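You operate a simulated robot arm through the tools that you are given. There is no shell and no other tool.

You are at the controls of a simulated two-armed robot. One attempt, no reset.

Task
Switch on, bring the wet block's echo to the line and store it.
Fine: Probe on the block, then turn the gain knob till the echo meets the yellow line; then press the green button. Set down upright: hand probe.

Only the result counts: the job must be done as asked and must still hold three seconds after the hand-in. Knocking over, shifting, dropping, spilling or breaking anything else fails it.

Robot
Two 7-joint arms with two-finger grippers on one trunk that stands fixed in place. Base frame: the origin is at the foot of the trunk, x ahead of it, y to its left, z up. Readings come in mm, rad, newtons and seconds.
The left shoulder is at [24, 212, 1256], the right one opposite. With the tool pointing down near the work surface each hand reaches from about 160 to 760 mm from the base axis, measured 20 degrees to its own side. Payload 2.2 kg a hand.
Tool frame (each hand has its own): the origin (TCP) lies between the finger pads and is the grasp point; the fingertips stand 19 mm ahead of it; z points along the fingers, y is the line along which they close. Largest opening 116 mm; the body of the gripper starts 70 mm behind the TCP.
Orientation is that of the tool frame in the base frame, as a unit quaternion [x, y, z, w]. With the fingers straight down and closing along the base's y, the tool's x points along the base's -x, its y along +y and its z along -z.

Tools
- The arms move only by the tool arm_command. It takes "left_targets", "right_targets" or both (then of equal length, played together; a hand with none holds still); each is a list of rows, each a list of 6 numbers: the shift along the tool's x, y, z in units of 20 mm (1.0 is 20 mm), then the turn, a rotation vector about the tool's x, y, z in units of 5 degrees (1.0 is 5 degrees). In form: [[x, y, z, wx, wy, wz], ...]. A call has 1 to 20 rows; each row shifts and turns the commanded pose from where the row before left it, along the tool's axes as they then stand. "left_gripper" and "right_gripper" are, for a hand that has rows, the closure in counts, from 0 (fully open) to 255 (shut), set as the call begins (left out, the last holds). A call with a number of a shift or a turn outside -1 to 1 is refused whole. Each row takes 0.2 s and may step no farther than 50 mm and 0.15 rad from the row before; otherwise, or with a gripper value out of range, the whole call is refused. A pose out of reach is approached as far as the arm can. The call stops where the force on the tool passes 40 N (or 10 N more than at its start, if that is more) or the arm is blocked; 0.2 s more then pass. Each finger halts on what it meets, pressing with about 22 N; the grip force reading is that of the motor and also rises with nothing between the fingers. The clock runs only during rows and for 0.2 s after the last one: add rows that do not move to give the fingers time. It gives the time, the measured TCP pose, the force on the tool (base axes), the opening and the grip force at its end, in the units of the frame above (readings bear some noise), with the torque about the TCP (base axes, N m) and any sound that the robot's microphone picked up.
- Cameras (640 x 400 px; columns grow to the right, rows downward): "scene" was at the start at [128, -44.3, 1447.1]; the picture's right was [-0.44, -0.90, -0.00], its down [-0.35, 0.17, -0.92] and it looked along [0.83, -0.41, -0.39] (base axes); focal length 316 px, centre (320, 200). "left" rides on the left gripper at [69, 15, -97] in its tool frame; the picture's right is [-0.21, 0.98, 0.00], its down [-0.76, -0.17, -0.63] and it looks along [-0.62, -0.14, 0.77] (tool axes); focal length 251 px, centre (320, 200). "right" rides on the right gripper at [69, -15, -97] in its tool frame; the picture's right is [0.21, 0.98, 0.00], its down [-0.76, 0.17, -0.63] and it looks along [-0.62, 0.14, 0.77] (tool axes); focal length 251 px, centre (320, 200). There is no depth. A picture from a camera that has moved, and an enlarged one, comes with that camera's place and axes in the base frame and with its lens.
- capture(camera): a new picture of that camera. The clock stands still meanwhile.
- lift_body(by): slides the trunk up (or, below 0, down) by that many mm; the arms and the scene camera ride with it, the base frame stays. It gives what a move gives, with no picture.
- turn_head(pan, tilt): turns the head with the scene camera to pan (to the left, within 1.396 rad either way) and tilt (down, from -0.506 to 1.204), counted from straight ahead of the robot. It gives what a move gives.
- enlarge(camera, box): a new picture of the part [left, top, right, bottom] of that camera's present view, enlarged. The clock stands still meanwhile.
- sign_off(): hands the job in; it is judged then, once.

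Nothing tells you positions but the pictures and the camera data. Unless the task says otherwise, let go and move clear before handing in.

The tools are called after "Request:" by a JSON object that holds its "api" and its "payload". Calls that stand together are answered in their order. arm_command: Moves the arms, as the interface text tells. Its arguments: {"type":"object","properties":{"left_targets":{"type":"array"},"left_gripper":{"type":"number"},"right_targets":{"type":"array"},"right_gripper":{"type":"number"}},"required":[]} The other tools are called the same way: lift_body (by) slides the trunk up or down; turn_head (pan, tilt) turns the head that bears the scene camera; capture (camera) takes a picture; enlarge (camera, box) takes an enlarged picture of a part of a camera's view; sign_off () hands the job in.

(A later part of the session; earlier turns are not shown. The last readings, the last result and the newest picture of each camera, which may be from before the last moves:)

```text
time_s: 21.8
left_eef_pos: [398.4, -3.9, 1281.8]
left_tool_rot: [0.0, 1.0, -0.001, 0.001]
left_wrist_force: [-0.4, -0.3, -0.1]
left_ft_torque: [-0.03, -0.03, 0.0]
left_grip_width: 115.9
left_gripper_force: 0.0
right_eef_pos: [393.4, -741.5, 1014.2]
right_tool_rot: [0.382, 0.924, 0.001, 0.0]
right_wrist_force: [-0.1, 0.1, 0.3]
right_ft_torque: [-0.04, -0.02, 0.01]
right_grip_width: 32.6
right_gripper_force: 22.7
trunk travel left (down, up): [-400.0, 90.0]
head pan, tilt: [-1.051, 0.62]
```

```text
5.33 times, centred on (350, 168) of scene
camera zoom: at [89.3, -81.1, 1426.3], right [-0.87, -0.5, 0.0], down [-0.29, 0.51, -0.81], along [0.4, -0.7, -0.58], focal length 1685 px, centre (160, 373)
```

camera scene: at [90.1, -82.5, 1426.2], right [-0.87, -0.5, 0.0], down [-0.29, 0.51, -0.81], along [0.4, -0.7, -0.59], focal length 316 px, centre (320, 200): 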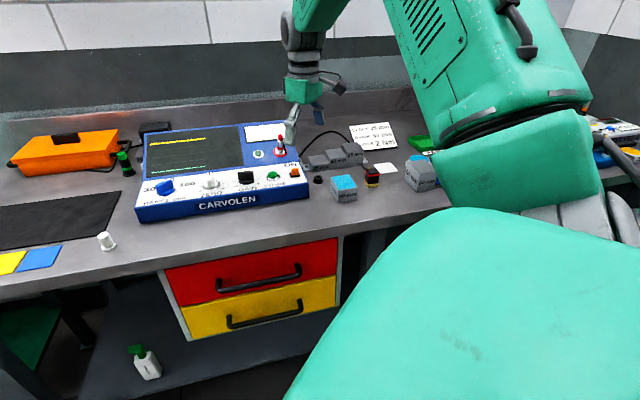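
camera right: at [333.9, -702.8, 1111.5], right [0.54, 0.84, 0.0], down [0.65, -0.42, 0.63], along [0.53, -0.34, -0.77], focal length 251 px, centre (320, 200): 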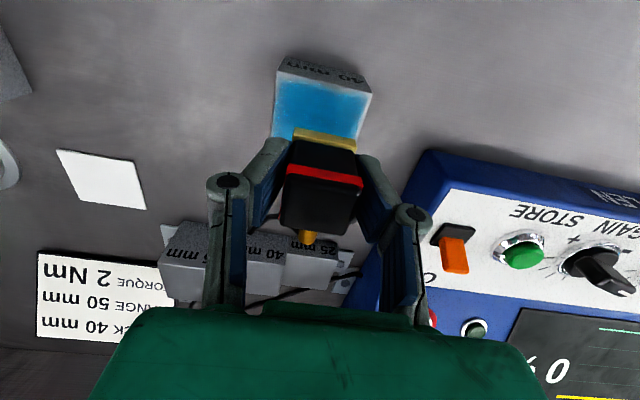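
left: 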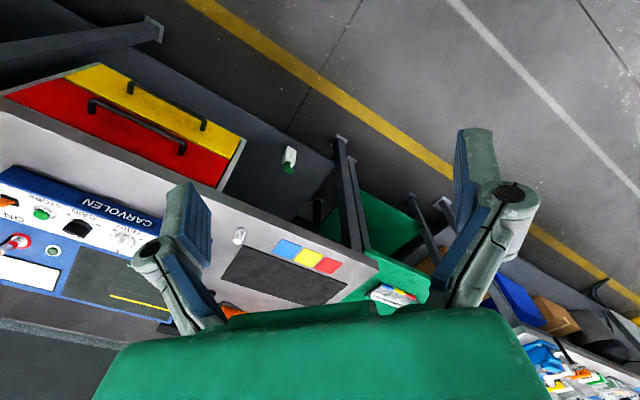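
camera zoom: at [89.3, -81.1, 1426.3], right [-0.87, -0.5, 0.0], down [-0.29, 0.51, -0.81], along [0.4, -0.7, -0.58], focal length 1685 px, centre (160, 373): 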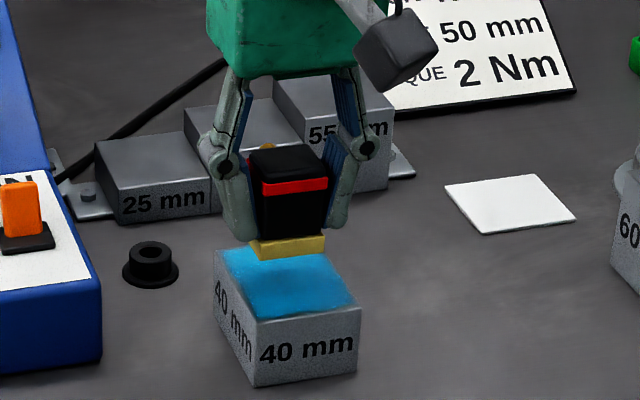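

Probe is centred over the wet block. Lowering to contact gently.

Request:
{"api": "arm_command", "payload": {"right_targets": [[0, 0, 0.3, 0, 0, 0], [0, 0, 0.3, 0, 0, 0], [0, 0, 0.3, 0, 0, 0], [0, 0, 0.1, 0, 0, 0]]}}

Request:
{"api": "arm_command", "payload": {"right_targets": [[0, 0, 0.05, 0, 0, 0], [0, 0, 0.05, 0, 0, 0]]}}

Request:
{"api": "enlarge", "payload": {"camera": "scene", "box": [300, 130, 400, 205]}}

Request:
{"api": "enlarge", "payload": {"camera": "scene", "box": [140, 110, 320, 220]}}

```text
time_s: 22.8
left_eef_pos: [397.7, -4.3, 1282.6]
left_tool_rot: [0.001, 1.0, -0.001, 0.001]
left_wrist_force: [-1.1, 0.1, 0.0]
left_ft_torque: [-0.02, 0.01, 0.0]
left_grip_width: 115.9
left_gripper_force: 0.0
right_eef_pos: [394.9, -743.4, 994.3]
right_tool_rot: [0.383, 0.924, -0.001, 0.0]
right_wrist_force: [-0.6, -0.1, -2.4]
right_ft_torque: [-0.02, 0.0, 0.0]
right_grip_width: 32.3
right_gripper_force: 21.6
trunk travel left (down, up): [-400.0, 90.0]
head pan, tilt: [-1.051, 0.62]
```

```text
time_s: 23.4
left_eef_pos: [397.9, -5.8, 1283.2]
left_tool_rot: [0.0, 1.0, 0.0, 0.001]
left_wrist_force: [-0.8, 1.1, 0.4]
left_ft_torque: [0.0, -0.03, -0.02]
left_grip_width: 116.1
left_gripper_force: 0.0
right_eef_pos: [394.0, -743.6, 992.7]
right_tool_rot: [0.383, 0.924, 0.0, 0.0]
right_wrist_force: [-0.6, -0.6, -1.3]
right_ft_torque: [0.02, 0.03, 0.04]
right_grip_width: 32.6
right_gripper_force: 21.7
trunk travel left (down, up): [-400.0, 90.0]
head pan, tilt: [-1.051, 0.62]
```

```text
5.33 times, centred on (350, 168) of scene
camera zoom: at [89.0, -81.9, 1426.3], right [-0.87, -0.5, 0.0], down [-0.29, 0.51, -0.81], along [0.4, -0.7, -0.58], focal length 1685 px, centre (160, 373)
```

zoom: 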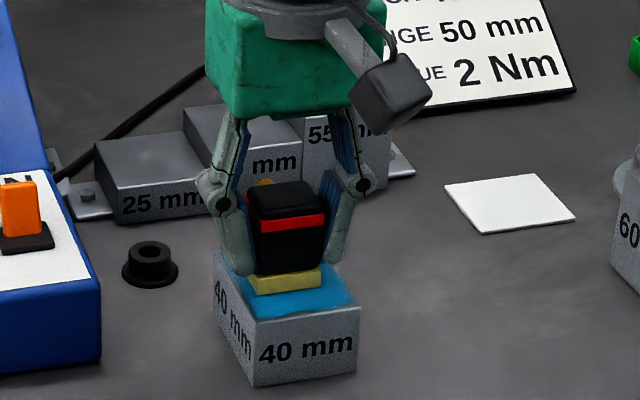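

```text
3.56 times, centred on (230, 165) of scene
camera zoom: at [89.0, -81.9, 1426.3], right [-0.87, -0.5, 0.0], down [-0.29, 0.51, -0.81], along [0.4, -0.7, -0.58], focal length 1123 px, centre (640, 324)
```

zoom: 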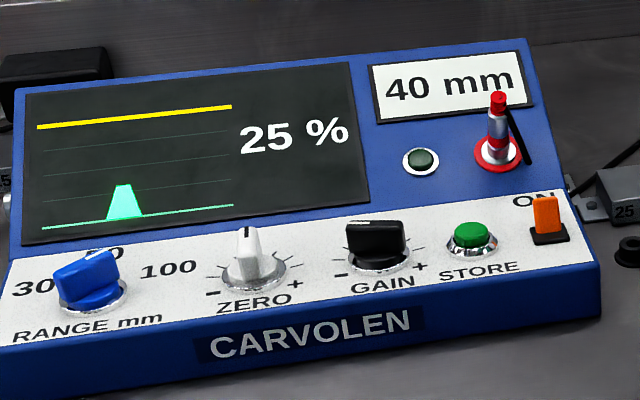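

Contact made: the display reads 25 % and 40 mm, with the echo well below the yellow line (about 80 %). Releasing the probe on the block now.

Request:
{"api": "arm_command", "payload": {"right_targets": [[0, 0, 0, 0, 0, 0], [0, 0, 0, 0, 0, 0], [0, 0, 0, 0, 0, 0]], "right_gripper": 130}}

Request:
{"api": "arm_command", "payload": {"right_targets": [[0, 0, -0.5, 0, 0, 0], [0, 0, -1, 0, 0, 0], [0, 0, -1, 0, 0, 0], [0, 0, -1, 0, 0, 0], [0, 0, -1, 0, 0, 0]]}}

Request:
{"api": "enlarge", "payload": {"camera": "scene", "box": [300, 130, 400, 205]}}

Request:
{"api": "enlarge", "payload": {"camera": "scene", "box": [140, 110, 320, 220]}}

Request:
{"api": "capture", "payload": {"camera": "right"}}

```text
time_s: 24.2
left_eef_pos: [398.3, -4.3, 1282.6]
left_tool_rot: [0.0, 1.0, -0.001, 0.001]
left_wrist_force: [0.0, -0.1, 0.3]
left_ft_torque: [-0.01, -0.01, 0.0]
left_grip_width: 115.9
left_gripper_force: 0.1
right_eef_pos: [393.9, -743.5, 992.6]
right_tool_rot: [0.383, 0.924, -0.001, 0.0]
right_wrist_force: [-0.7, -0.2, 0.5]
right_ft_torque: [0.0, 0.01, 0.03]
right_grip_width: 57.1
right_gripper_force: 0.0
trunk travel left (down, up): [-400.0, 90.0]
head pan, tilt: [-1.051, 0.62]
```

```text
time_s: 25.4
left_eef_pos: [398.2, -3.9, 1283.6]
left_tool_rot: [0.0, 1.0, -0.001, 0.001]
left_wrist_force: [-0.4, -0.3, 0.1]
left_ft_torque: [-0.02, 0.02, 0.0]
left_grip_width: 116.1
left_gripper_force: 0.0
right_eef_pos: [392.7, -742.3, 1082.9]
right_tool_rot: [0.383, 0.924, -0.001, 0.001]
right_wrist_force: [0.4, 0.4, 0.9]
right_ft_torque: [-0.01, 0.01, 0.03]
right_grip_width: 57.1
right_gripper_force: 0.0
trunk travel left (down, up): [-400.0, 90.0]
head pan, tilt: [-1.051, 0.62]
```

```text
5.33 times, centred on (350, 168) of scene
camera zoom: at [88.3, -80.7, 1426.4], right [-0.87, -0.5, 0.0], down [-0.29, 0.51, -0.81], along [0.4, -0.7, -0.58], focal length 1685 px, centre (160, 373)
```

zoom: 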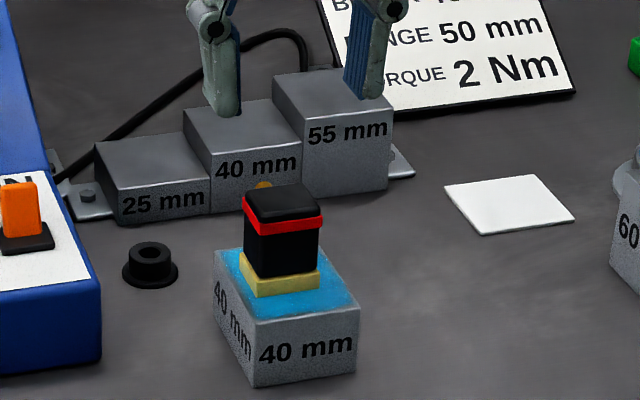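

```text
3.56 times, centred on (230, 165) of scene
camera zoom: at [88.3, -80.7, 1426.4], right [-0.87, -0.5, 0.0], down [-0.29, 0.51, -0.81], along [0.4, -0.7, -0.58], focal length 1123 px, centre (640, 324)
```

zoom: 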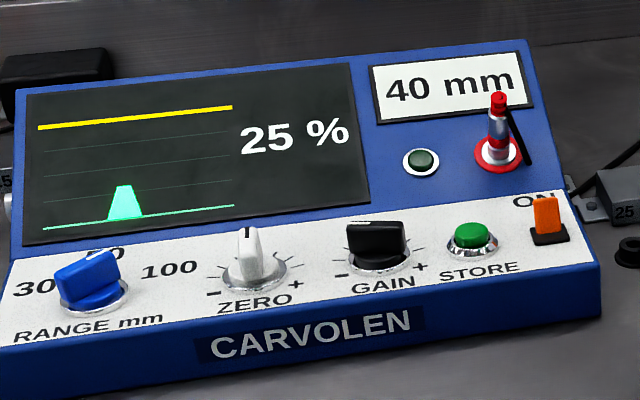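

```text
taken
camera right: at [332.4, -702.8, 1180.6], right [0.54, 0.84, 0.0], down [0.65, -0.42, 0.63], along [0.53, -0.34, -0.77], focal length 251 px, centre (320, 200)
```

right: 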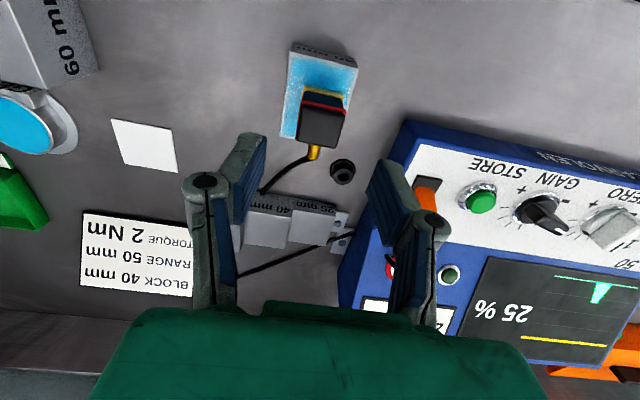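

The echo holds at 25 % with the probe free-standing. Next I move to view the GAIN knob closely.

Request:
{"api": "arm_command", "payload": {"right_targets": [[0.142, 0.9, -0.07, 0, 0, 0], [0.142, 0.9, -0.07, 0, 0, 0], [0.142, 0.9, -0.07, 0, 0, 0], [0.142, 0.9, -0.07, 0, 0, 0], [0.142, 0.9, -0.07, 0, 0, 0], [0.142, 0.9, -0.07, 0, 0, 0], [0.142, 0.9, -0.07, 0, 0, 0], [0.142, 0.9, -0.07, 0, 0, 0], [0.142, 0.9, -0.07, 0, 0, 0], [0.142, 0.9, -0.07, 0, 0, 0], [0.142, 0.9, -0.07, 0, 0, 0], [0.142, 0.9, -0.07, 0, 0, 0], [0.142, 0.9, -0.07, 0, 0, 0]]}}

Request:
{"api": "capture", "payload": {"camera": "right"}}

Request:
{"api": "enlarge", "payload": {"camera": "right", "box": [240, 100, 400, 240]}}

Request:
{"api": "enlarge", "payload": {"camera": "scene", "box": [220, 160, 270, 195]}}

```text
time_s: 28.2
left_eef_pos: [398.7, -4.2, 1281.7]
left_tool_rot: [0.0, 1.0, -0.001, 0.0]
left_wrist_force: [-0.5, 0.6, 0.6]
left_ft_torque: [0.0, 0.01, 0.0]
left_grip_width: 115.8
left_gripper_force: 0.0
right_eef_pos: [533.1, -550.8, 1100.3]
right_tool_rot: [0.383, 0.924, -0.001, 0.001]
right_wrist_force: [-0.4, 0.3, -0.1]
right_ft_torque: [0.01, 0.01, -0.03]
right_grip_width: 57.0
right_gripper_force: 0.1
trunk travel left (down, up): [-400.0, 90.0]
head pan, tilt: [-1.051, 0.62]
```

```text
taken
camera right: at [473.0, -512.5, 1198.2], right [0.54, 0.84, 0.0], down [0.65, -0.42, 0.63], along [0.53, -0.34, -0.77], focal length 251 px, centre (320, 200)
```

right: 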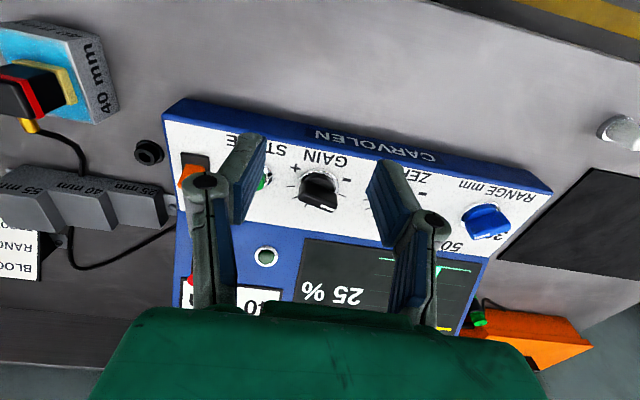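

```text
2.86 times, centred on (320, 170) of right
camera zoom: at [473.0, -512.5, 1198.2], right [0.54, 0.84, 0.0], down [0.65, -0.42, 0.63], along [0.53, -0.34, -0.77], focal length 718 px, centre (320, 286)
```

zoom: 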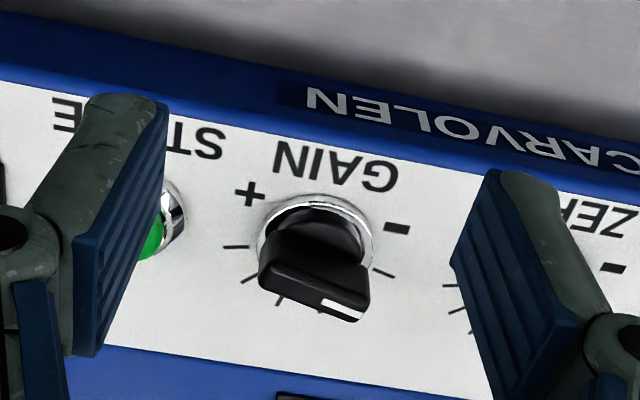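

```text
11.43 times, centred on (245, 178) of scene
camera zoom: at [90.0, -79.0, 1426.4], right [-0.87, -0.5, 0.0], down [-0.29, 0.51, -0.81], along [0.4, -0.71, -0.58], focal length 3610 px, centre (1177, 457)
```

zoom: 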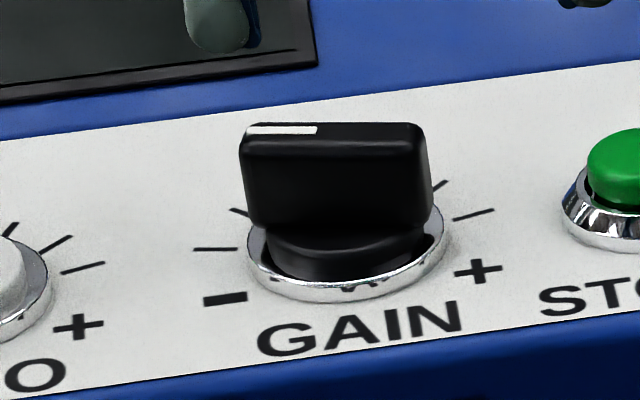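

Request:
{"api": "enlarge", "payload": {"camera": "right", "box": [290, 160, 350, 220]}}

Request:
{"api": "enlarge", "payload": {"camera": "right", "box": [440, 180, 560, 270]}}

Request:
{"api": "enlarge", "payload": {"camera": "scene", "box": [225, 163, 260, 190]}}

```text
6.67 times, centred on (320, 190) of right
camera zoom: at [473.0, -512.5, 1198.2], right [0.54, 0.84, 0.0], down [0.65, -0.42, 0.63], along [0.53, -0.34, -0.77], focal length 1676 px, centre (320, 267)
```

zoom: 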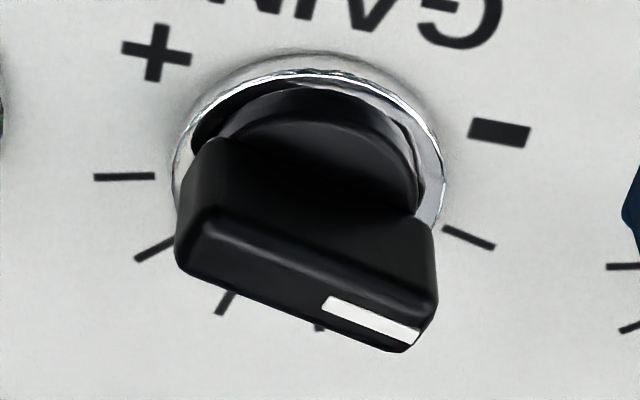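

```text
4.44 times, centred on (500, 225) of right
camera zoom: at [473.0, -512.5, 1198.2], right [0.54, 0.84, 0.0], down [0.65, -0.42, 0.63], along [0.53, -0.34, -0.77], focal length 1118 px, centre (-480, 89)
```

zoom: 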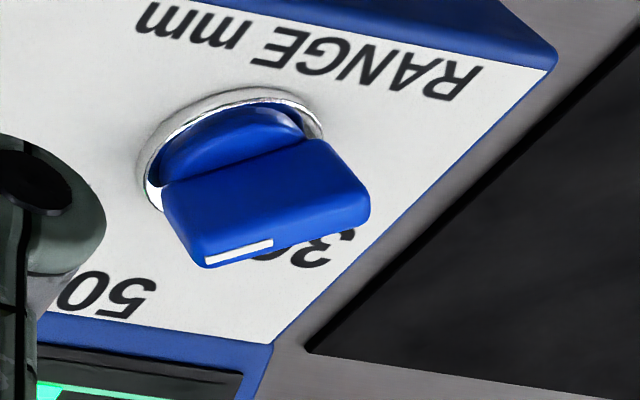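

```text
14.81 times, centred on (242, 176) of scene
camera zoom: at [90.0, -79.0, 1426.4], right [-0.87, -0.5, 0.0], down [-0.29, 0.51, -0.81], along [0.4, -0.71, -0.58], focal length 4679 px, centre (1468, 548)
```

zoom: 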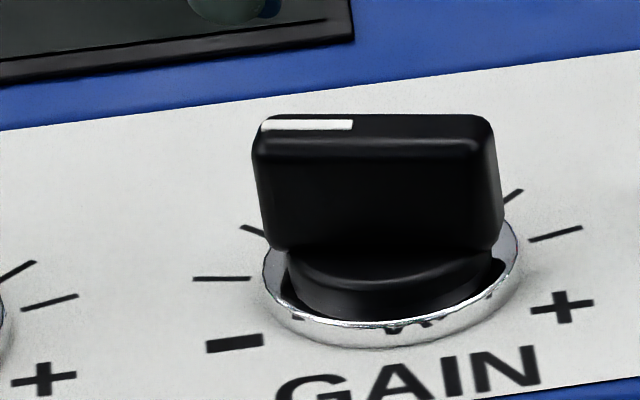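

The GAIN bar points about 10° rear of the "left" direction, with its top near (614,-604,998). I'll tilt the tool 10° to match the sloping panel and turn it so the fingers straddle the bar.

Request:
{"api": "arm_command", "payload": {"right_targets": [[0, 0, 0, 0, -1, 0], [0, 0, 0, 0, -1, 0], [0, 0, 0, 0, 0, -1], [0, 0, 0, 0, 0, -1], [0, 0, 0, 0, 0, -1], [0, 0, 0, 0, 0, -1], [0, 0, 0, 0, 0, -1], [0, 0, 0, 0, 0, -1], [0, 0, 0, 0, 0, -1], [0, 0, 0, 0, 0, -1], [0, 0, 0, 0, 0, -1], [0, 0, 0, 0, 0, -1], [0, 0, 0, 0, 0, -1], [0, 0, 0, 0, 0, -1], [0, 0, 0, 0, 0, -1], [0, 0, 0, 0, 0, -1], [0, 0, 0, 0, 0, -1], [0, 0, 0, 0, 0, -0.9]]}}

Request:
{"api": "capture", "payload": {"camera": "right"}}

Request:
{"api": "capture", "payload": {"camera": "scene"}}

```text
time_s: 32.0
left_eef_pos: [397.9, -3.5, 1283.8]
left_tool_rot: [0.0, 1.0, -0.001, 0.001]
left_wrist_force: [-0.9, 0.3, -0.6]
left_ft_torque: [0.01, 0.0, -0.02]
left_grip_width: 116.1
left_gripper_force: 0.0
right_eef_pos: [533.1, -550.8, 1101.0]
right_tool_rot: [-0.296, 0.951, -0.077, 0.041]
right_wrist_force: [-0.6, -0.6, 0.2]
right_ft_torque: [0.03, 0.0, -0.01]
right_grip_width: 57.0
right_gripper_force: 0.0
trunk travel left (down, up): [-400.0, 90.0]
head pan, tilt: [-1.051, 0.62]
```

```text
taken
camera right: at [472.8, -590.7, 1198.1], right [-0.72, 0.67, -0.17], down [0.45, 0.64, 0.62], along [0.53, 0.37, -0.77], focal length 251 px, centre (320, 200)
```

right: 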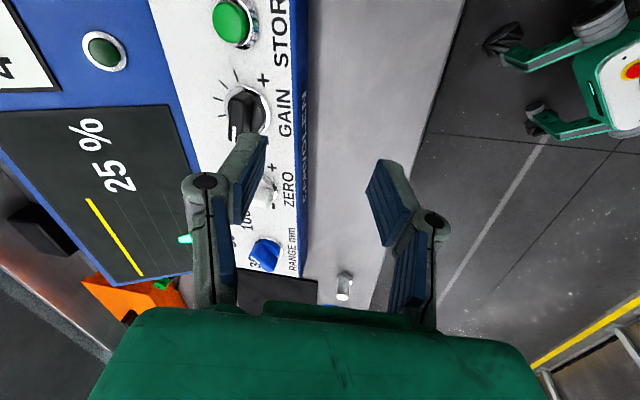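

```text
taken
camera scene: at [89.3, -80.0, 1426.4], right [-0.87, -0.5, 0.0], down [-0.29, 0.51, -0.81], along [0.4, -0.7, -0.58], focal length 316 px, centre (320, 200)
```

scene: 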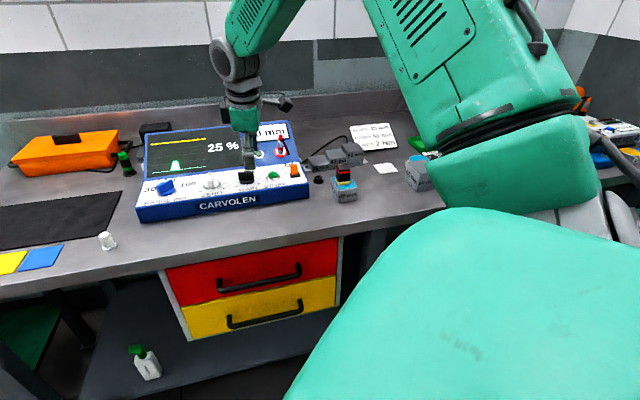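

Request:
{"api": "enlarge", "payload": {"camera": "right", "box": [205, 70, 285, 150]}}

```text
5.00 times, centred on (245, 110) of right
camera zoom: at [472.8, -590.7, 1198.1], right [-0.72, 0.67, -0.17], down [0.45, 0.64, 0.62], along [0.53, 0.37, -0.77], focal length 1257 px, centre (695, 650)
```

zoom: 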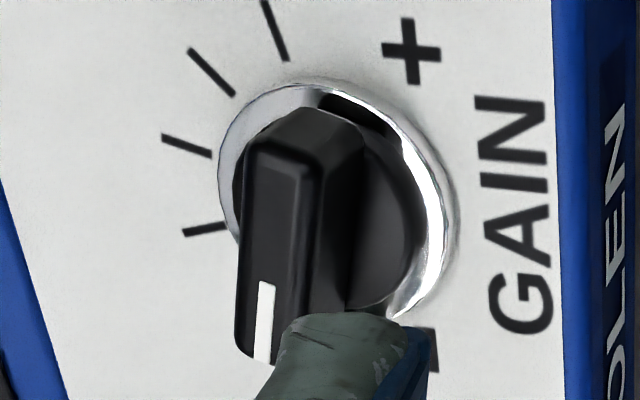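

Knob top now triangulates consistently to (610.8,-602.8,1000.3), ring at z≈970. Moving to hover over it along its axis.

Request:
{"api": "arm_command", "payload": {"right_targets": [[-0.3875, -0.8575, 0, 0, 0, 0], [-0.3875, -0.8575, 0, 0, 0, 0], [-0.3875, -0.8575, 0, 0, 0, 0], [-0.3875, -0.8575, 0, 0, 0, 0], [0, 0, 0.875, 0, 0, 0], [0, 0, 0.875, 0, 0, 0], [0, 0, 0.875, 0, 0, 0], [0, 0, 0.875, 0, 0, 0]]}}

Request:
{"api": "capture", "payload": {"camera": "right"}}

Request:
{"api": "enlarge", "payload": {"camera": "scene", "box": [140, 110, 320, 220]}}

```text
time_s: 33.8
left_eef_pos: [398.5, -4.4, 1282.9]
left_tool_rot: [0.0, 1.0, 0.0, 0.001]
left_wrist_force: [0.9, -0.4, 0.1]
left_ft_torque: [-0.01, 0.04, -0.01]
left_grip_width: 115.9
left_gripper_force: 0.1
right_eef_pos: [605.9, -598.4, 1045.1]
right_tool_rot: [-0.295, 0.952, -0.076, 0.041]
right_wrist_force: [-0.9, 0.3, -0.4]
right_ft_torque: [0.02, -0.02, 0.0]
right_grip_width: 56.9
right_gripper_force: 0.0
trunk travel left (down, up): [-400.0, 90.0]
head pan, tilt: [-1.051, 0.62]
```

```text
taken
camera right: at [546.2, -637.0, 1141.9], right [-0.72, 0.67, -0.17], down [0.45, 0.64, 0.62], along [0.53, 0.37, -0.77], focal length 251 px, centre (320, 200)
```

right: 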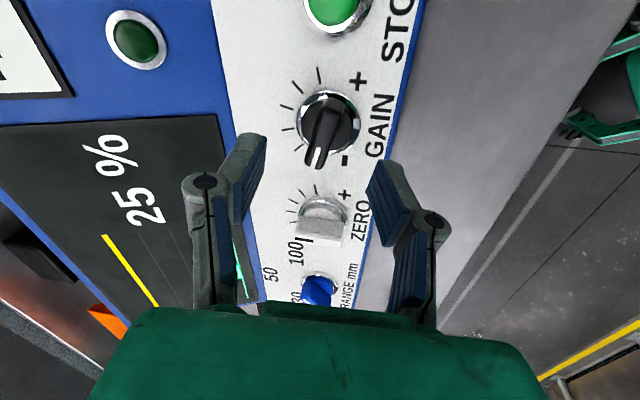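

```text
3.56 times, centred on (230, 165) of scene
camera zoom: at [90.3, -80.7, 1426.3], right [-0.87, -0.5, 0.0], down [-0.29, 0.51, -0.81], along [0.4, -0.7, -0.58], focal length 1123 px, centre (640, 324)
```

zoom: 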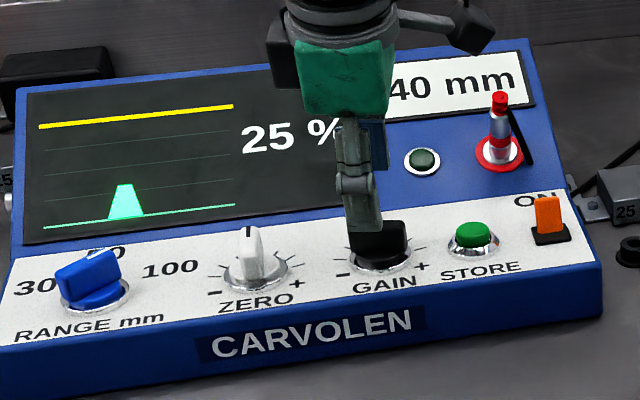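

Request:
{"api": "enlarge", "payload": {"camera": "right", "box": [280, 80, 370, 180]}}

```text
4.00 times, centred on (325, 130) of right
camera zoom: at [546.2, -637.0, 1141.9], right [-0.72, 0.67, -0.17], down [0.45, 0.64, 0.62], along [0.53, 0.37, -0.77], focal length 1006 px, centre (300, 480)
```

zoom: 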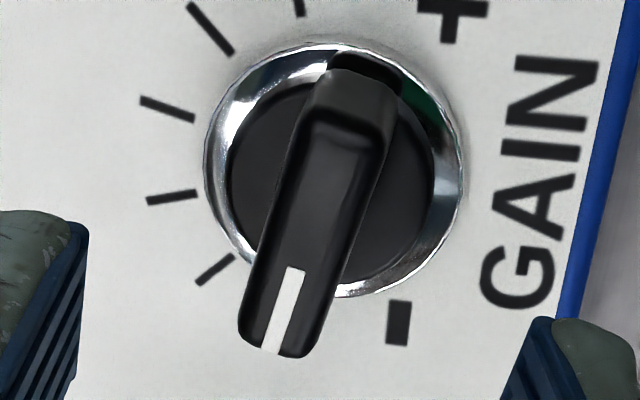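

The ring-versus-top offset suggests the control strip is nearly level (~3° slope), so I'll take back 7° of tilt and fix 3° of yaw, then recheck alignment.

Request:
{"api": "arm_command", "payload": {"right_targets": [[0, 0, 0, -0.688, 0.127, 0], [0, 0, 0, -0.688, 0.127, 0], [0, 0, 0, 0, 0, 0.6]]}}

Request:
{"api": "enlarge", "payload": {"camera": "right", "box": [270, 80, 370, 180]}}

Request:
{"api": "capture", "payload": {"camera": "right"}}

```text
time_s: 34.6
left_eef_pos: [397.6, -4.6, 1283.6]
left_tool_rot: [0.0, 1.0, -0.001, 0.0]
left_wrist_force: [0.2, 0.1, -0.4]
left_ft_torque: [-0.01, -0.02, 0.0]
left_grip_width: 115.8
left_gripper_force: 0.1
right_eef_pos: [605.6, -598.8, 1046.0]
right_tool_rot: [-0.271, 0.962, -0.023, 0.014]
right_wrist_force: [-0.5, 0.9, 0.4]
right_ft_torque: [-0.01, 0.01, -0.01]
right_grip_width: 56.7
right_gripper_force: 0.1
trunk travel left (down, up): [-400.0, 90.0]
head pan, tilt: [-1.051, 0.62]
```

```text
4.00 times, centred on (320, 130) of right
camera zoom: at [551.1, -643.7, 1142.5], right [-0.69, 0.72, -0.05], down [0.53, 0.56, 0.63], along [0.49, 0.41, -0.77], focal length 1006 px, centre (320, 480)
```

zoom: 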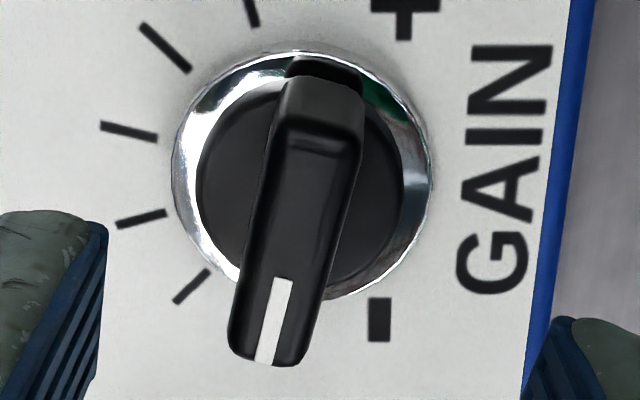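

```text
taken
camera right: at [551.1, -643.7, 1142.5], right [-0.69, 0.72, -0.05], down [0.53, 0.56, 0.63], along [0.49, 0.41, -0.77], focal length 251 px, centre (320, 200)
```

right: 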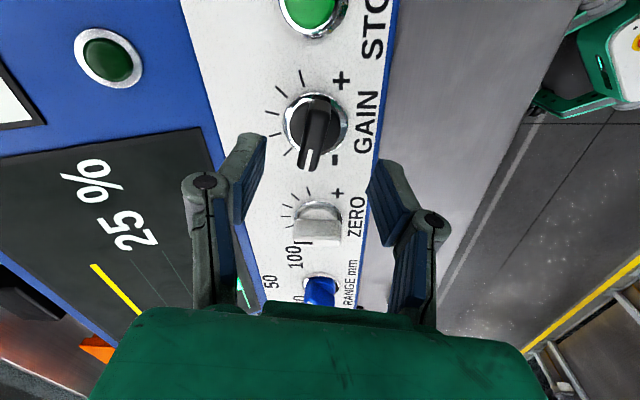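

Aligned now (bar angle matches, residual −4 mm sideways). Correct and descend to straddle the bar.

Request:
{"api": "arm_command", "payload": {"right_targets": [[0, -0.19, 0.5, 0, 0, 0], [0, 0, 0.5, 0, 0, 0], [0, 0, 0.5, 0, 0, 0], [0, 0, 0.4, 0, 0, 0], [0, 0, 0.35, 0, 0, 0]]}}

Request:
{"api": "capture", "payload": {"camera": "right"}}

Request:
{"api": "enlarge", "payload": {"camera": "scene", "box": [200, 140, 280, 195]}}

```text
time_s: 35.8
left_eef_pos: [397.3, -4.2, 1283.8]
left_tool_rot: [0.0, 1.0, -0.001, 0.001]
left_wrist_force: [0.3, -0.4, 0.3]
left_ft_torque: [0.01, 0.0, 0.01]
left_grip_width: 116.1
left_gripper_force: 0.0
right_eef_pos: [609.2, -604.6, 998.4]
right_tool_rot: [-0.272, 0.962, -0.024, 0.014]
right_wrist_force: [0.2, -0.4, -0.8]
right_ft_torque: [-0.01, 0.04, 0.0]
right_grip_width: 56.8
right_gripper_force: 0.0
trunk travel left (down, up): [-400.0, 90.0]
head pan, tilt: [-1.051, 0.62]
```

```text
taken
camera right: at [555.2, -648.6, 1096.0], right [-0.69, 0.72, -0.05], down [0.53, 0.56, 0.63], along [0.49, 0.41, -0.77], focal length 251 px, centre (320, 200)
```

right: 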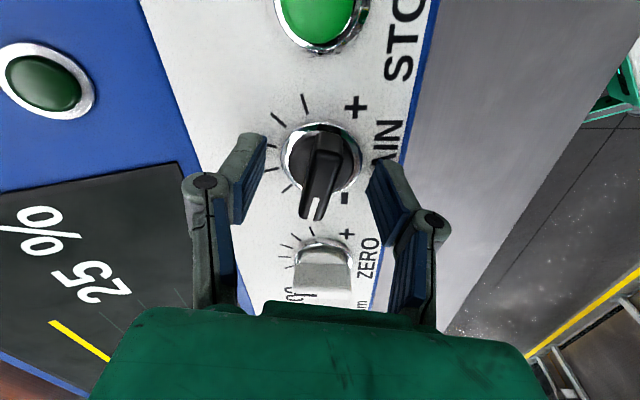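

```text
7.27 times, centred on (240, 168) of scene
camera zoom: at [90.2, -80.7, 1426.3], right [-0.87, -0.5, 0.0], down [-0.29, 0.51, -0.81], along [0.4, -0.7, -0.58], focal length 2297 px, centre (902, 436)
```

zoom: 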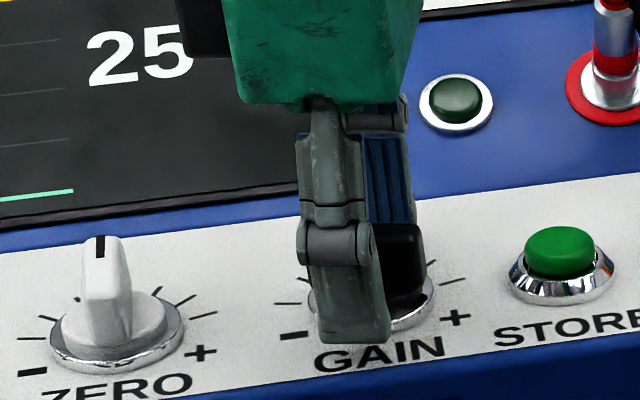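

The fingers straddle the bar without contact. Closing on it.

Request:
{"api": "arm_command", "payload": {"right_targets": [[0, 0, 0, 0, 0, 0], [0, 0, 0, 0, 0, 0], [0, 0, 0, 0, 0, 0]], "right_gripper": 255}}

Request:
{"api": "capture", "payload": {"camera": "right"}}

Request:
{"api": "enlarge", "payload": {"camera": "scene", "box": [140, 110, 320, 220]}}

```text
time_s: 36.6
left_eef_pos: [396.2, -2.9, 1283.1]
left_tool_rot: [0.0, 1.0, -0.001, 0.0]
left_wrist_force: [-1.0, 0.0, 0.2]
left_ft_torque: [0.02, -0.03, -0.03]
left_grip_width: 116.0
left_gripper_force: 0.0
right_eef_pos: [610.6, -603.7, 1001.8]
right_tool_rot: [-0.271, 0.962, -0.024, 0.015]
right_wrist_force: [5.3, -0.2, 11.8]
right_ft_torque: [0.33, -0.59, -0.98]
right_grip_width: 15.5
right_gripper_force: 41.4
trunk travel left (down, up): [-400.0, 90.0]
head pan, tilt: [-1.051, 0.62]
```

```text
taken
camera right: at [555.2, -647.6, 1098.3], right [-0.69, 0.72, -0.06], down [0.53, 0.56, 0.63], along [0.49, 0.41, -0.77], focal length 251 px, centre (320, 200)
```

right: 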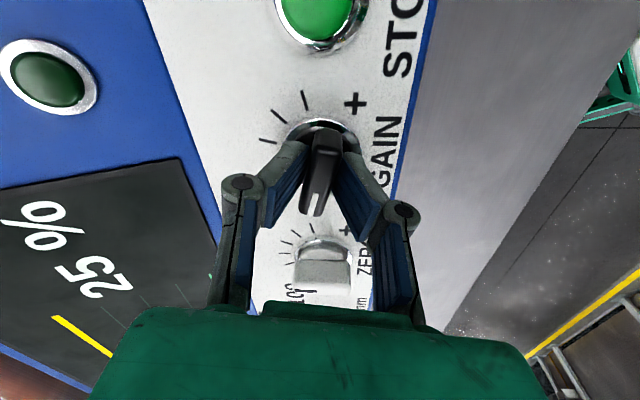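

```text
3.56 times, centred on (230, 165) of scene
camera zoom: at [88.8, -78.4, 1426.7], right [-0.87, -0.5, 0.0], down [-0.29, 0.51, -0.81], along [0.4, -0.71, -0.58], focal length 1123 px, centre (640, 324)
```

zoom: 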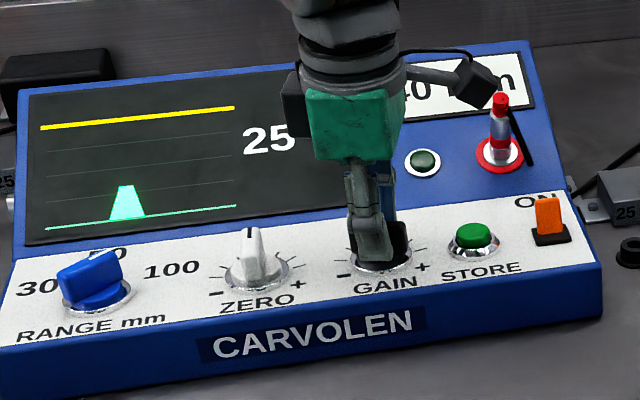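

Gripped the bar (15.5 mm), with slight upward load, so I'll ease up 3 mm and turn clockwise a little to see the echo respond.

Request:
{"api": "arm_command", "payload": {"right_targets": [[0, 0, -0.15, 0, 0, 0], [0, 0, 0, 0, 0, 1], [0, 0, 0, 0, 0, 1], [0, 0, 0, 0, 0, 0]]}}

Request:
{"api": "enlarge", "payload": {"camera": "scene", "box": [140, 110, 320, 220]}}

Request:
{"api": "enlarge", "payload": {"camera": "right", "box": [220, 80, 420, 240]}}

```text
time_s: 37.6
left_eef_pos: [400.0, -3.5, 1281.5]
left_tool_rot: [0.0, 1.0, -0.001, 0.0]
left_wrist_force: [0.4, -1.1, 0.0]
left_ft_torque: [0.04, 0.04, 0.0]
left_grip_width: 115.9
left_gripper_force: 0.0
right_eef_pos: [609.6, -603.1, 1000.9]
right_tool_rot: [-0.186, 0.982, -0.022, 0.014]
right_wrist_force: [9.1, 4.7, -3.0]
right_ft_torque: [-0.36, 0.99, 0.03]
right_grip_width: 15.4
right_gripper_force: 41.8
trunk travel left (down, up): [-400.0, 90.0]
head pan, tilt: [-1.051, 0.62]
```

```text
3.56 times, centred on (230, 165) of scene
camera zoom: at [92.8, -78.9, 1426.2], right [-0.87, -0.5, 0.0], down [-0.29, 0.51, -0.81], along [0.4, -0.71, -0.58], focal length 1123 px, centre (640, 324)
```

zoom: 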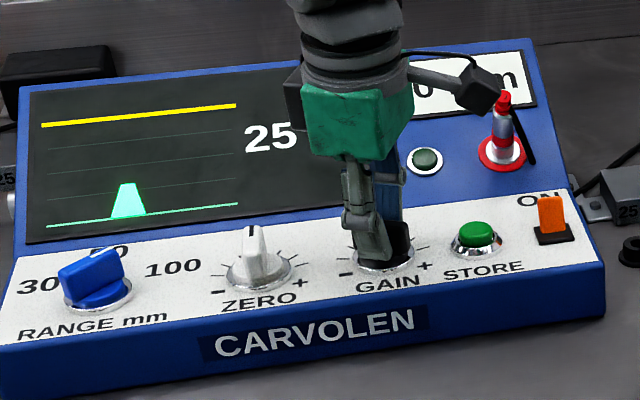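

```text
2.50 times, centred on (320, 160) of right
camera zoom: at [548.1, -638.3, 1098.0], right [-0.56, 0.83, -0.05], down [0.62, 0.45, 0.64], along [0.55, 0.32, -0.77], focal length 629 px, centre (320, 300)
```

zoom: 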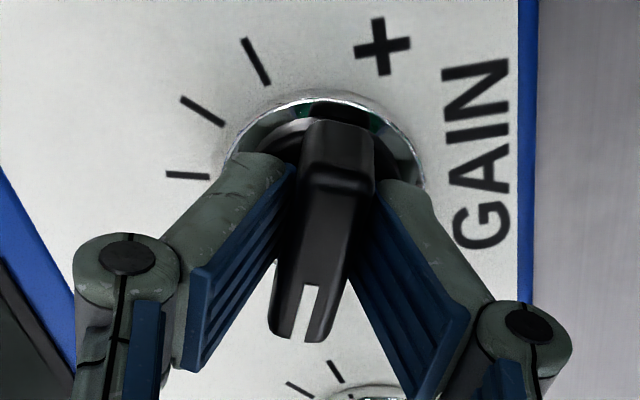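

The knob follows the hand; no echo change yet, and there is some lateral load which I'll relieve by 2 mm. Turn another 10°.

Request:
{"api": "arm_command", "payload": {"right_targets": [[-0.1, 0, 0.05, 0, 0, 0], [0, 0, 0, 0, 0, 1], [0, 0, 0, 0, 0, 1], [0, 0, 0, 0, 0, 0]]}}

Request:
{"api": "enlarge", "payload": {"camera": "scene", "box": [140, 110, 320, 220]}}

Request:
{"api": "enlarge", "payload": {"camera": "right", "box": [220, 80, 420, 240]}}

```text
time_s: 38.6
left_eef_pos: [397.4, -4.5, 1284.0]
left_tool_rot: [0.0, 1.0, -0.001, 0.002]
left_wrist_force: [-0.2, 0.1, 0.1]
left_ft_torque: [0.0, -0.06, -0.02]
left_grip_width: 116.0
left_gripper_force: 0.1
right_eef_pos: [609.3, -603.4, 1000.9]
right_tool_rot: [-0.1, 0.995, -0.021, 0.016]
right_wrist_force: [-4.4, -0.7, 1.3]
right_ft_torque: [-0.17, 1.02, 0.01]
right_grip_width: 15.0
right_gripper_force: 40.9
trunk travel left (down, up): [-400.0, 90.0]
head pan, tilt: [-1.051, 0.62]
```

```text
3.56 times, centred on (230, 165) of scene
camera zoom: at [89.1, -80.5, 1426.4], right [-0.87, -0.5, 0.0], down [-0.29, 0.51, -0.81], along [0.4, -0.7, -0.58], focal length 1123 px, centre (640, 324)
```

zoom: 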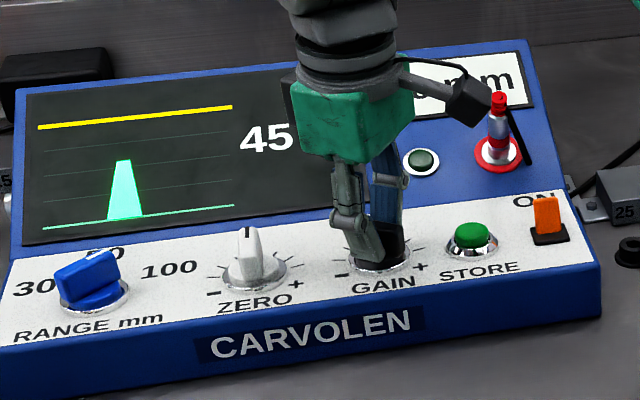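

```text
2.50 times, centred on (320, 160) of right
camera zoom: at [542.0, -627.4, 1097.3], right [-0.4, 0.91, -0.05], down [0.69, 0.34, 0.65], along [0.61, 0.23, -0.76], focal length 629 px, centre (320, 300)
```

zoom: 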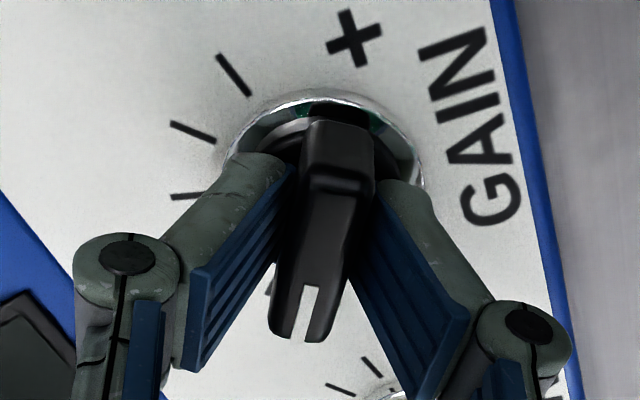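

Echo now at 45 %. Turning another 10°.

Request:
{"api": "arm_command", "payload": {"right_targets": [[0, 0, 0, 0, 0, 1], [0, 0, 0, 0, 0, 1], [0, 0, 0, 0, 0, 0]]}}

Request:
{"api": "enlarge", "payload": {"camera": "scene", "box": [140, 110, 240, 180]}}

```text
time_s: 39.4
left_eef_pos: [397.0, -4.6, 1283.4]
left_tool_rot: [0.0, 1.0, -0.001, 0.0]
left_wrist_force: [0.0, 0.2, 0.2]
left_ft_torque: [0.01, 0.02, -0.03]
left_grip_width: 116.2
left_gripper_force: 0.0
right_eef_pos: [610.7, -603.9, 1001.2]
right_tool_rot: [-0.013, 1.0, -0.019, 0.018]
right_wrist_force: [-7.4, -5.6, 0.0]
right_ft_torque: [-0.13, 1.21, -0.05]
right_grip_width: 15.3
right_gripper_force: 41.3
trunk travel left (down, up): [-400.0, 90.0]
head pan, tilt: [-1.051, 0.62]
```

```text
5.71 times, centred on (190, 145) of scene
camera zoom: at [88.6, -82.0, 1426.3], right [-0.87, -0.5, 0.0], down [-0.29, 0.51, -0.81], along [0.4, -0.7, -0.58], focal length 1805 px, centre (1063, 514)
```

zoom: 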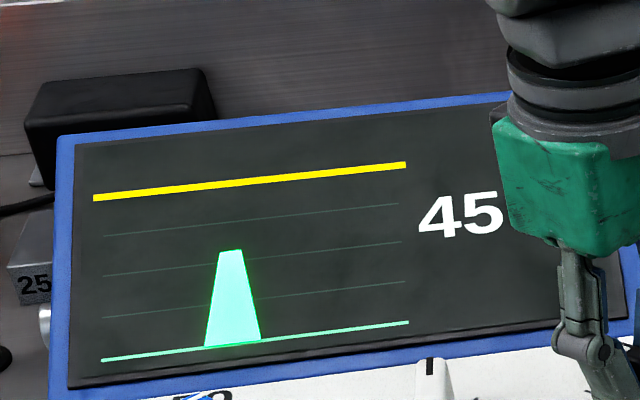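

Request:
{"api": "enlarge", "payload": {"camera": "right", "box": [220, 80, 420, 240]}}

Request:
{"api": "arm_command", "payload": {"right_targets": [[0, 0, 0, 0, 0, 0], [0, 0, 0, 0, 0, 0]]}}

Request:
{"api": "enlarge", "payload": {"camera": "scene", "box": [140, 110, 240, 180]}}

```text
2.50 times, centred on (320, 160) of right
camera zoom: at [538.0, -615.7, 1096.6], right [-0.24, 0.97, -0.05], down [0.73, 0.21, 0.65], along [0.64, 0.12, -0.76], focal length 629 px, centre (320, 300)
```

zoom: 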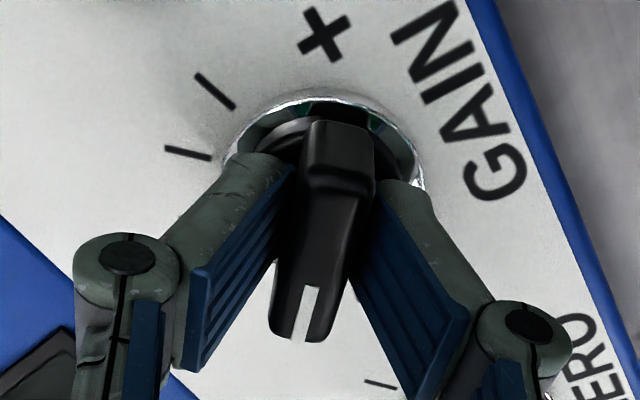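

```text
time_s: 40.0
left_eef_pos: [397.2, -4.3, 1283.2]
left_tool_rot: [-0.001, 1.0, 0.001, 0.002]
left_wrist_force: [0.5, 0.6, -0.8]
left_ft_torque: [-0.02, 0.02, 0.01]
left_grip_width: 115.9
left_gripper_force: 0.1
right_eef_pos: [609.9, -604.1, 1001.5]
right_tool_rot: [-0.012, 1.0, -0.019, 0.018]
right_wrist_force: [-9.3, -6.5, 1.0]
right_ft_torque: [-0.14, 0.73, -0.02]
right_grip_width: 15.3
right_gripper_force: 41.6
trunk travel left (down, up): [-400.0, 90.0]
head pan, tilt: [-1.051, 0.62]
```

```text
5.71 times, centred on (190, 145) of scene
camera zoom: at [88.3, -82.8, 1426.3], right [-0.87, -0.5, 0.0], down [-0.29, 0.51, -0.81], along [0.4, -0.7, -0.59], focal length 1805 px, centre (1063, 514)
```

zoom: 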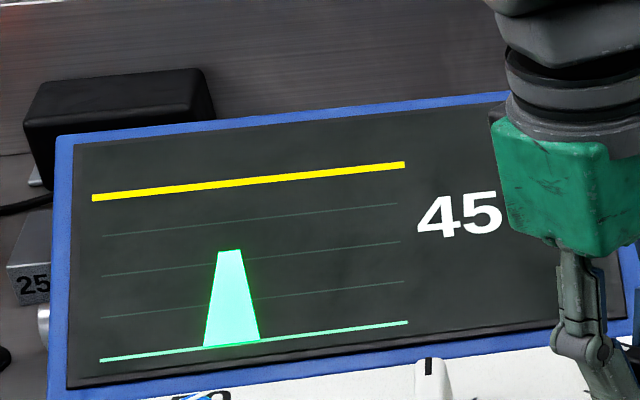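

The readout steps in detents. I'll relieve side load slightly and turn 10° more.

Request:
{"api": "arm_command", "payload": {"right_targets": [[0.08, -0.06, 0, 0, 0, 0], [0, 0, 0, 0, 0, 1], [0, 0, 0, 0, 0, 1], [0, 0, 0, 0, 0, 0]]}}

Request:
{"api": "enlarge", "payload": {"camera": "scene", "box": [140, 110, 240, 180]}}

```text
time_s: 41.0
left_eef_pos: [397.5, -4.0, 1283.5]
left_tool_rot: [0.001, 1.0, -0.001, 0.0]
left_wrist_force: [0.1, 0.0, -0.1]
left_ft_torque: [-0.01, 0.01, -0.02]
left_grip_width: 115.9
left_gripper_force: 0.1
right_eef_pos: [610.1, -602.3, 1001.0]
right_tool_rot: [0.074, 0.997, -0.016, 0.02]
right_wrist_force: [-5.5, 3.7, -5.1]
right_ft_torque: [0.12, 0.77, 0.02]
right_grip_width: 15.1
right_gripper_force: 41.3
trunk travel left (down, up): [-400.0, 90.0]
head pan, tilt: [-1.051, 0.62]
```

```text
5.71 times, centred on (190, 145) of scene
camera zoom: at [89.9, -80.1, 1426.3], right [-0.87, -0.5, 0.0], down [-0.29, 0.51, -0.81], along [0.4, -0.7, -0.58], focal length 1805 px, centre (1063, 514)
```

zoom: 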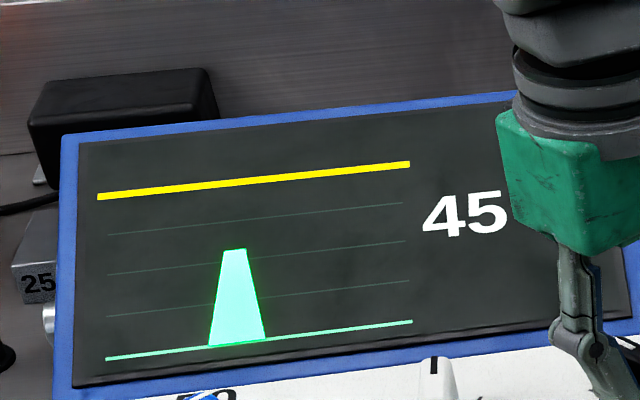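

Gain seems to click per dial mark (~40°): 25 → 45 → presumably the line next. Turning another 20° and checking.

Request:
{"api": "arm_command", "payload": {"right_targets": [[0.05, 0.03, 0.0, 0, 0, 0], [0, 0, 0, 0, 0, 1], [0, 0, 0, 0, 0, 1], [0, 0, 0, 0, 0, 1], [0, 0, 0, 0, 0, 1], [0, 0, 0, 0, 0, 0]]}}

Request:
{"api": "enlarge", "payload": {"camera": "scene", "box": [140, 110, 240, 180]}}

Request:
{"api": "enlarge", "payload": {"camera": "right", "box": [220, 80, 420, 240]}}

```text
time_s: 42.4
left_eef_pos: [399.6, -4.4, 1282.7]
left_tool_rot: [-0.001, 1.0, 0.0, 0.0]
left_wrist_force: [-0.5, 0.0, 0.8]
left_ft_torque: [0.01, 0.01, 0.01]
left_grip_width: 116.0
left_gripper_force: 0.1
right_eef_pos: [609.2, -602.8, 1000.8]
right_tool_rot: [0.247, 0.969, -0.013, 0.022]
right_wrist_force: [3.5, 6.9, -8.0]
right_ft_torque: [0.32, 0.3, -0.06]
right_grip_width: 15.1
right_gripper_force: 41.0
trunk travel left (down, up): [-400.0, 90.0]
head pan, tilt: [-1.051, 0.62]
```

```text
5.71 times, centred on (190, 145) of scene
camera zoom: at [92.5, -79.4, 1426.2], right [-0.87, -0.5, 0.0], down [-0.29, 0.51, -0.81], along [0.4, -0.71, -0.58], focal length 1805 px, centre (1063, 514)
```

zoom: 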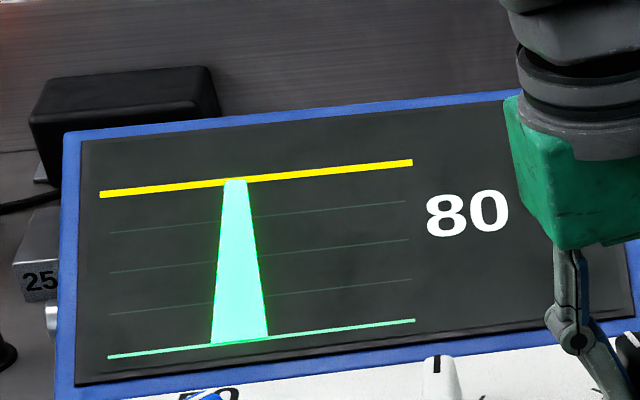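

```text
2.50 times, centred on (320, 160) of right
camera zoom: at [538.8, -579.2, 1095.4], right [0.28, 0.96, -0.02], down [0.72, -0.19, 0.67], along [0.64, -0.2, -0.74], focal length 629 px, centre (320, 300)
```

zoom: 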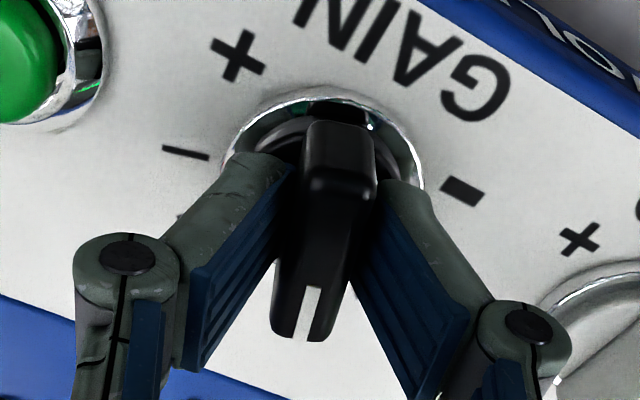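

Echo reads 80 % and meets the yellow line, with the pointer centred on its dial mark (60° turned, 30° per click). Relieve load and release the knob, then retreat.

Request:
{"api": "arm_command", "payload": {"right_targets": [[0, 0.07, 0.08, 0, 0, 0], [0, 0, 0, 0, 0, 0]]}}

Request:
{"api": "arm_command", "payload": {"right_targets": [[0, 0, 0, 0, 0, 0], [0, 0, 0, 0, 0, 0], [0, 0, 0, 0, 0, 0]], "right_gripper": 145}}

Request:
{"api": "capture", "payload": {"camera": "right"}}

Request:
{"api": "enlarge", "payload": {"camera": "scene", "box": [140, 110, 320, 220]}}

```text
time_s: 43.0
left_eef_pos: [396.5, -4.2, 1282.1]
left_tool_rot: [0.0, 1.0, -0.001, 0.001]
left_wrist_force: [-0.4, -0.7, 0.6]
left_ft_torque: [0.01, 0.05, -0.01]
left_grip_width: 116.3
left_gripper_force: 0.0
right_eef_pos: [610.7, -602.4, 1000.5]
right_tool_rot: [0.246, 0.969, -0.014, 0.026]
right_wrist_force: [5.0, -0.2, 7.7]
right_ft_torque: [0.51, 0.84, 0.02]
right_grip_width: 15.1
right_gripper_force: 41.0
trunk travel left (down, up): [-400.0, 90.0]
head pan, tilt: [-1.051, 0.62]
```

```text
time_s: 43.8
left_eef_pos: [397.6, -3.4, 1282.7]
left_tool_rot: [0.0, 1.0, 0.0, 0.001]
left_wrist_force: [-0.9, -0.8, -0.2]
left_ft_torque: [-0.02, -0.03, -0.01]
left_grip_width: 116.0
left_gripper_force: 0.0
right_eef_pos: [608.7, -602.0, 1000.2]
right_tool_rot: [0.247, 0.969, -0.014, 0.024]
right_wrist_force: [-0.3, 0.2, -0.3]
right_ft_torque: [0.0, -0.02, -0.01]
right_grip_width: 49.9
right_gripper_force: 0.1
trunk travel left (down, up): [-400.0, 90.0]
head pan, tilt: [-1.051, 0.62]
```

```text
taken
camera right: at [537.9, -578.2, 1093.8], right [0.28, 0.96, -0.03], down [0.72, -0.19, 0.67], along [0.64, -0.2, -0.74], focal length 251 px, centre (320, 200)
```

right: 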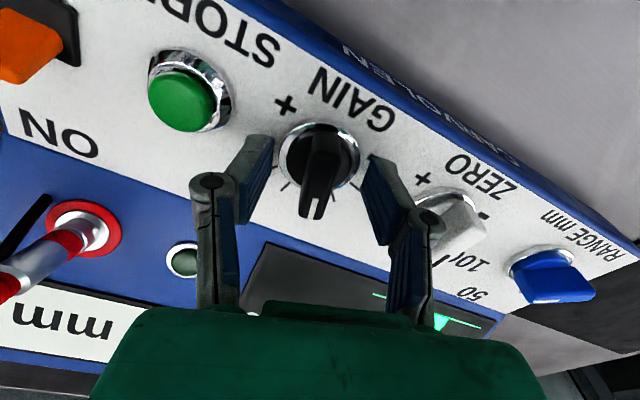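

```text
3.56 times, centred on (230, 165) of scene
camera zoom: at [89.9, -79.9, 1426.4], right [-0.87, -0.5, 0.0], down [-0.29, 0.51, -0.81], along [0.4, -0.7, -0.58], focal length 1123 px, centre (640, 324)
```

zoom: 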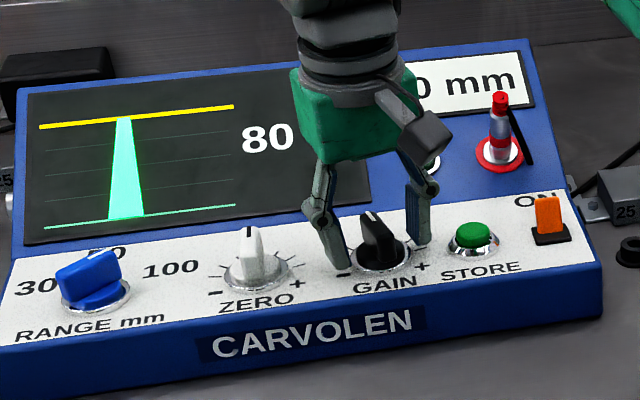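

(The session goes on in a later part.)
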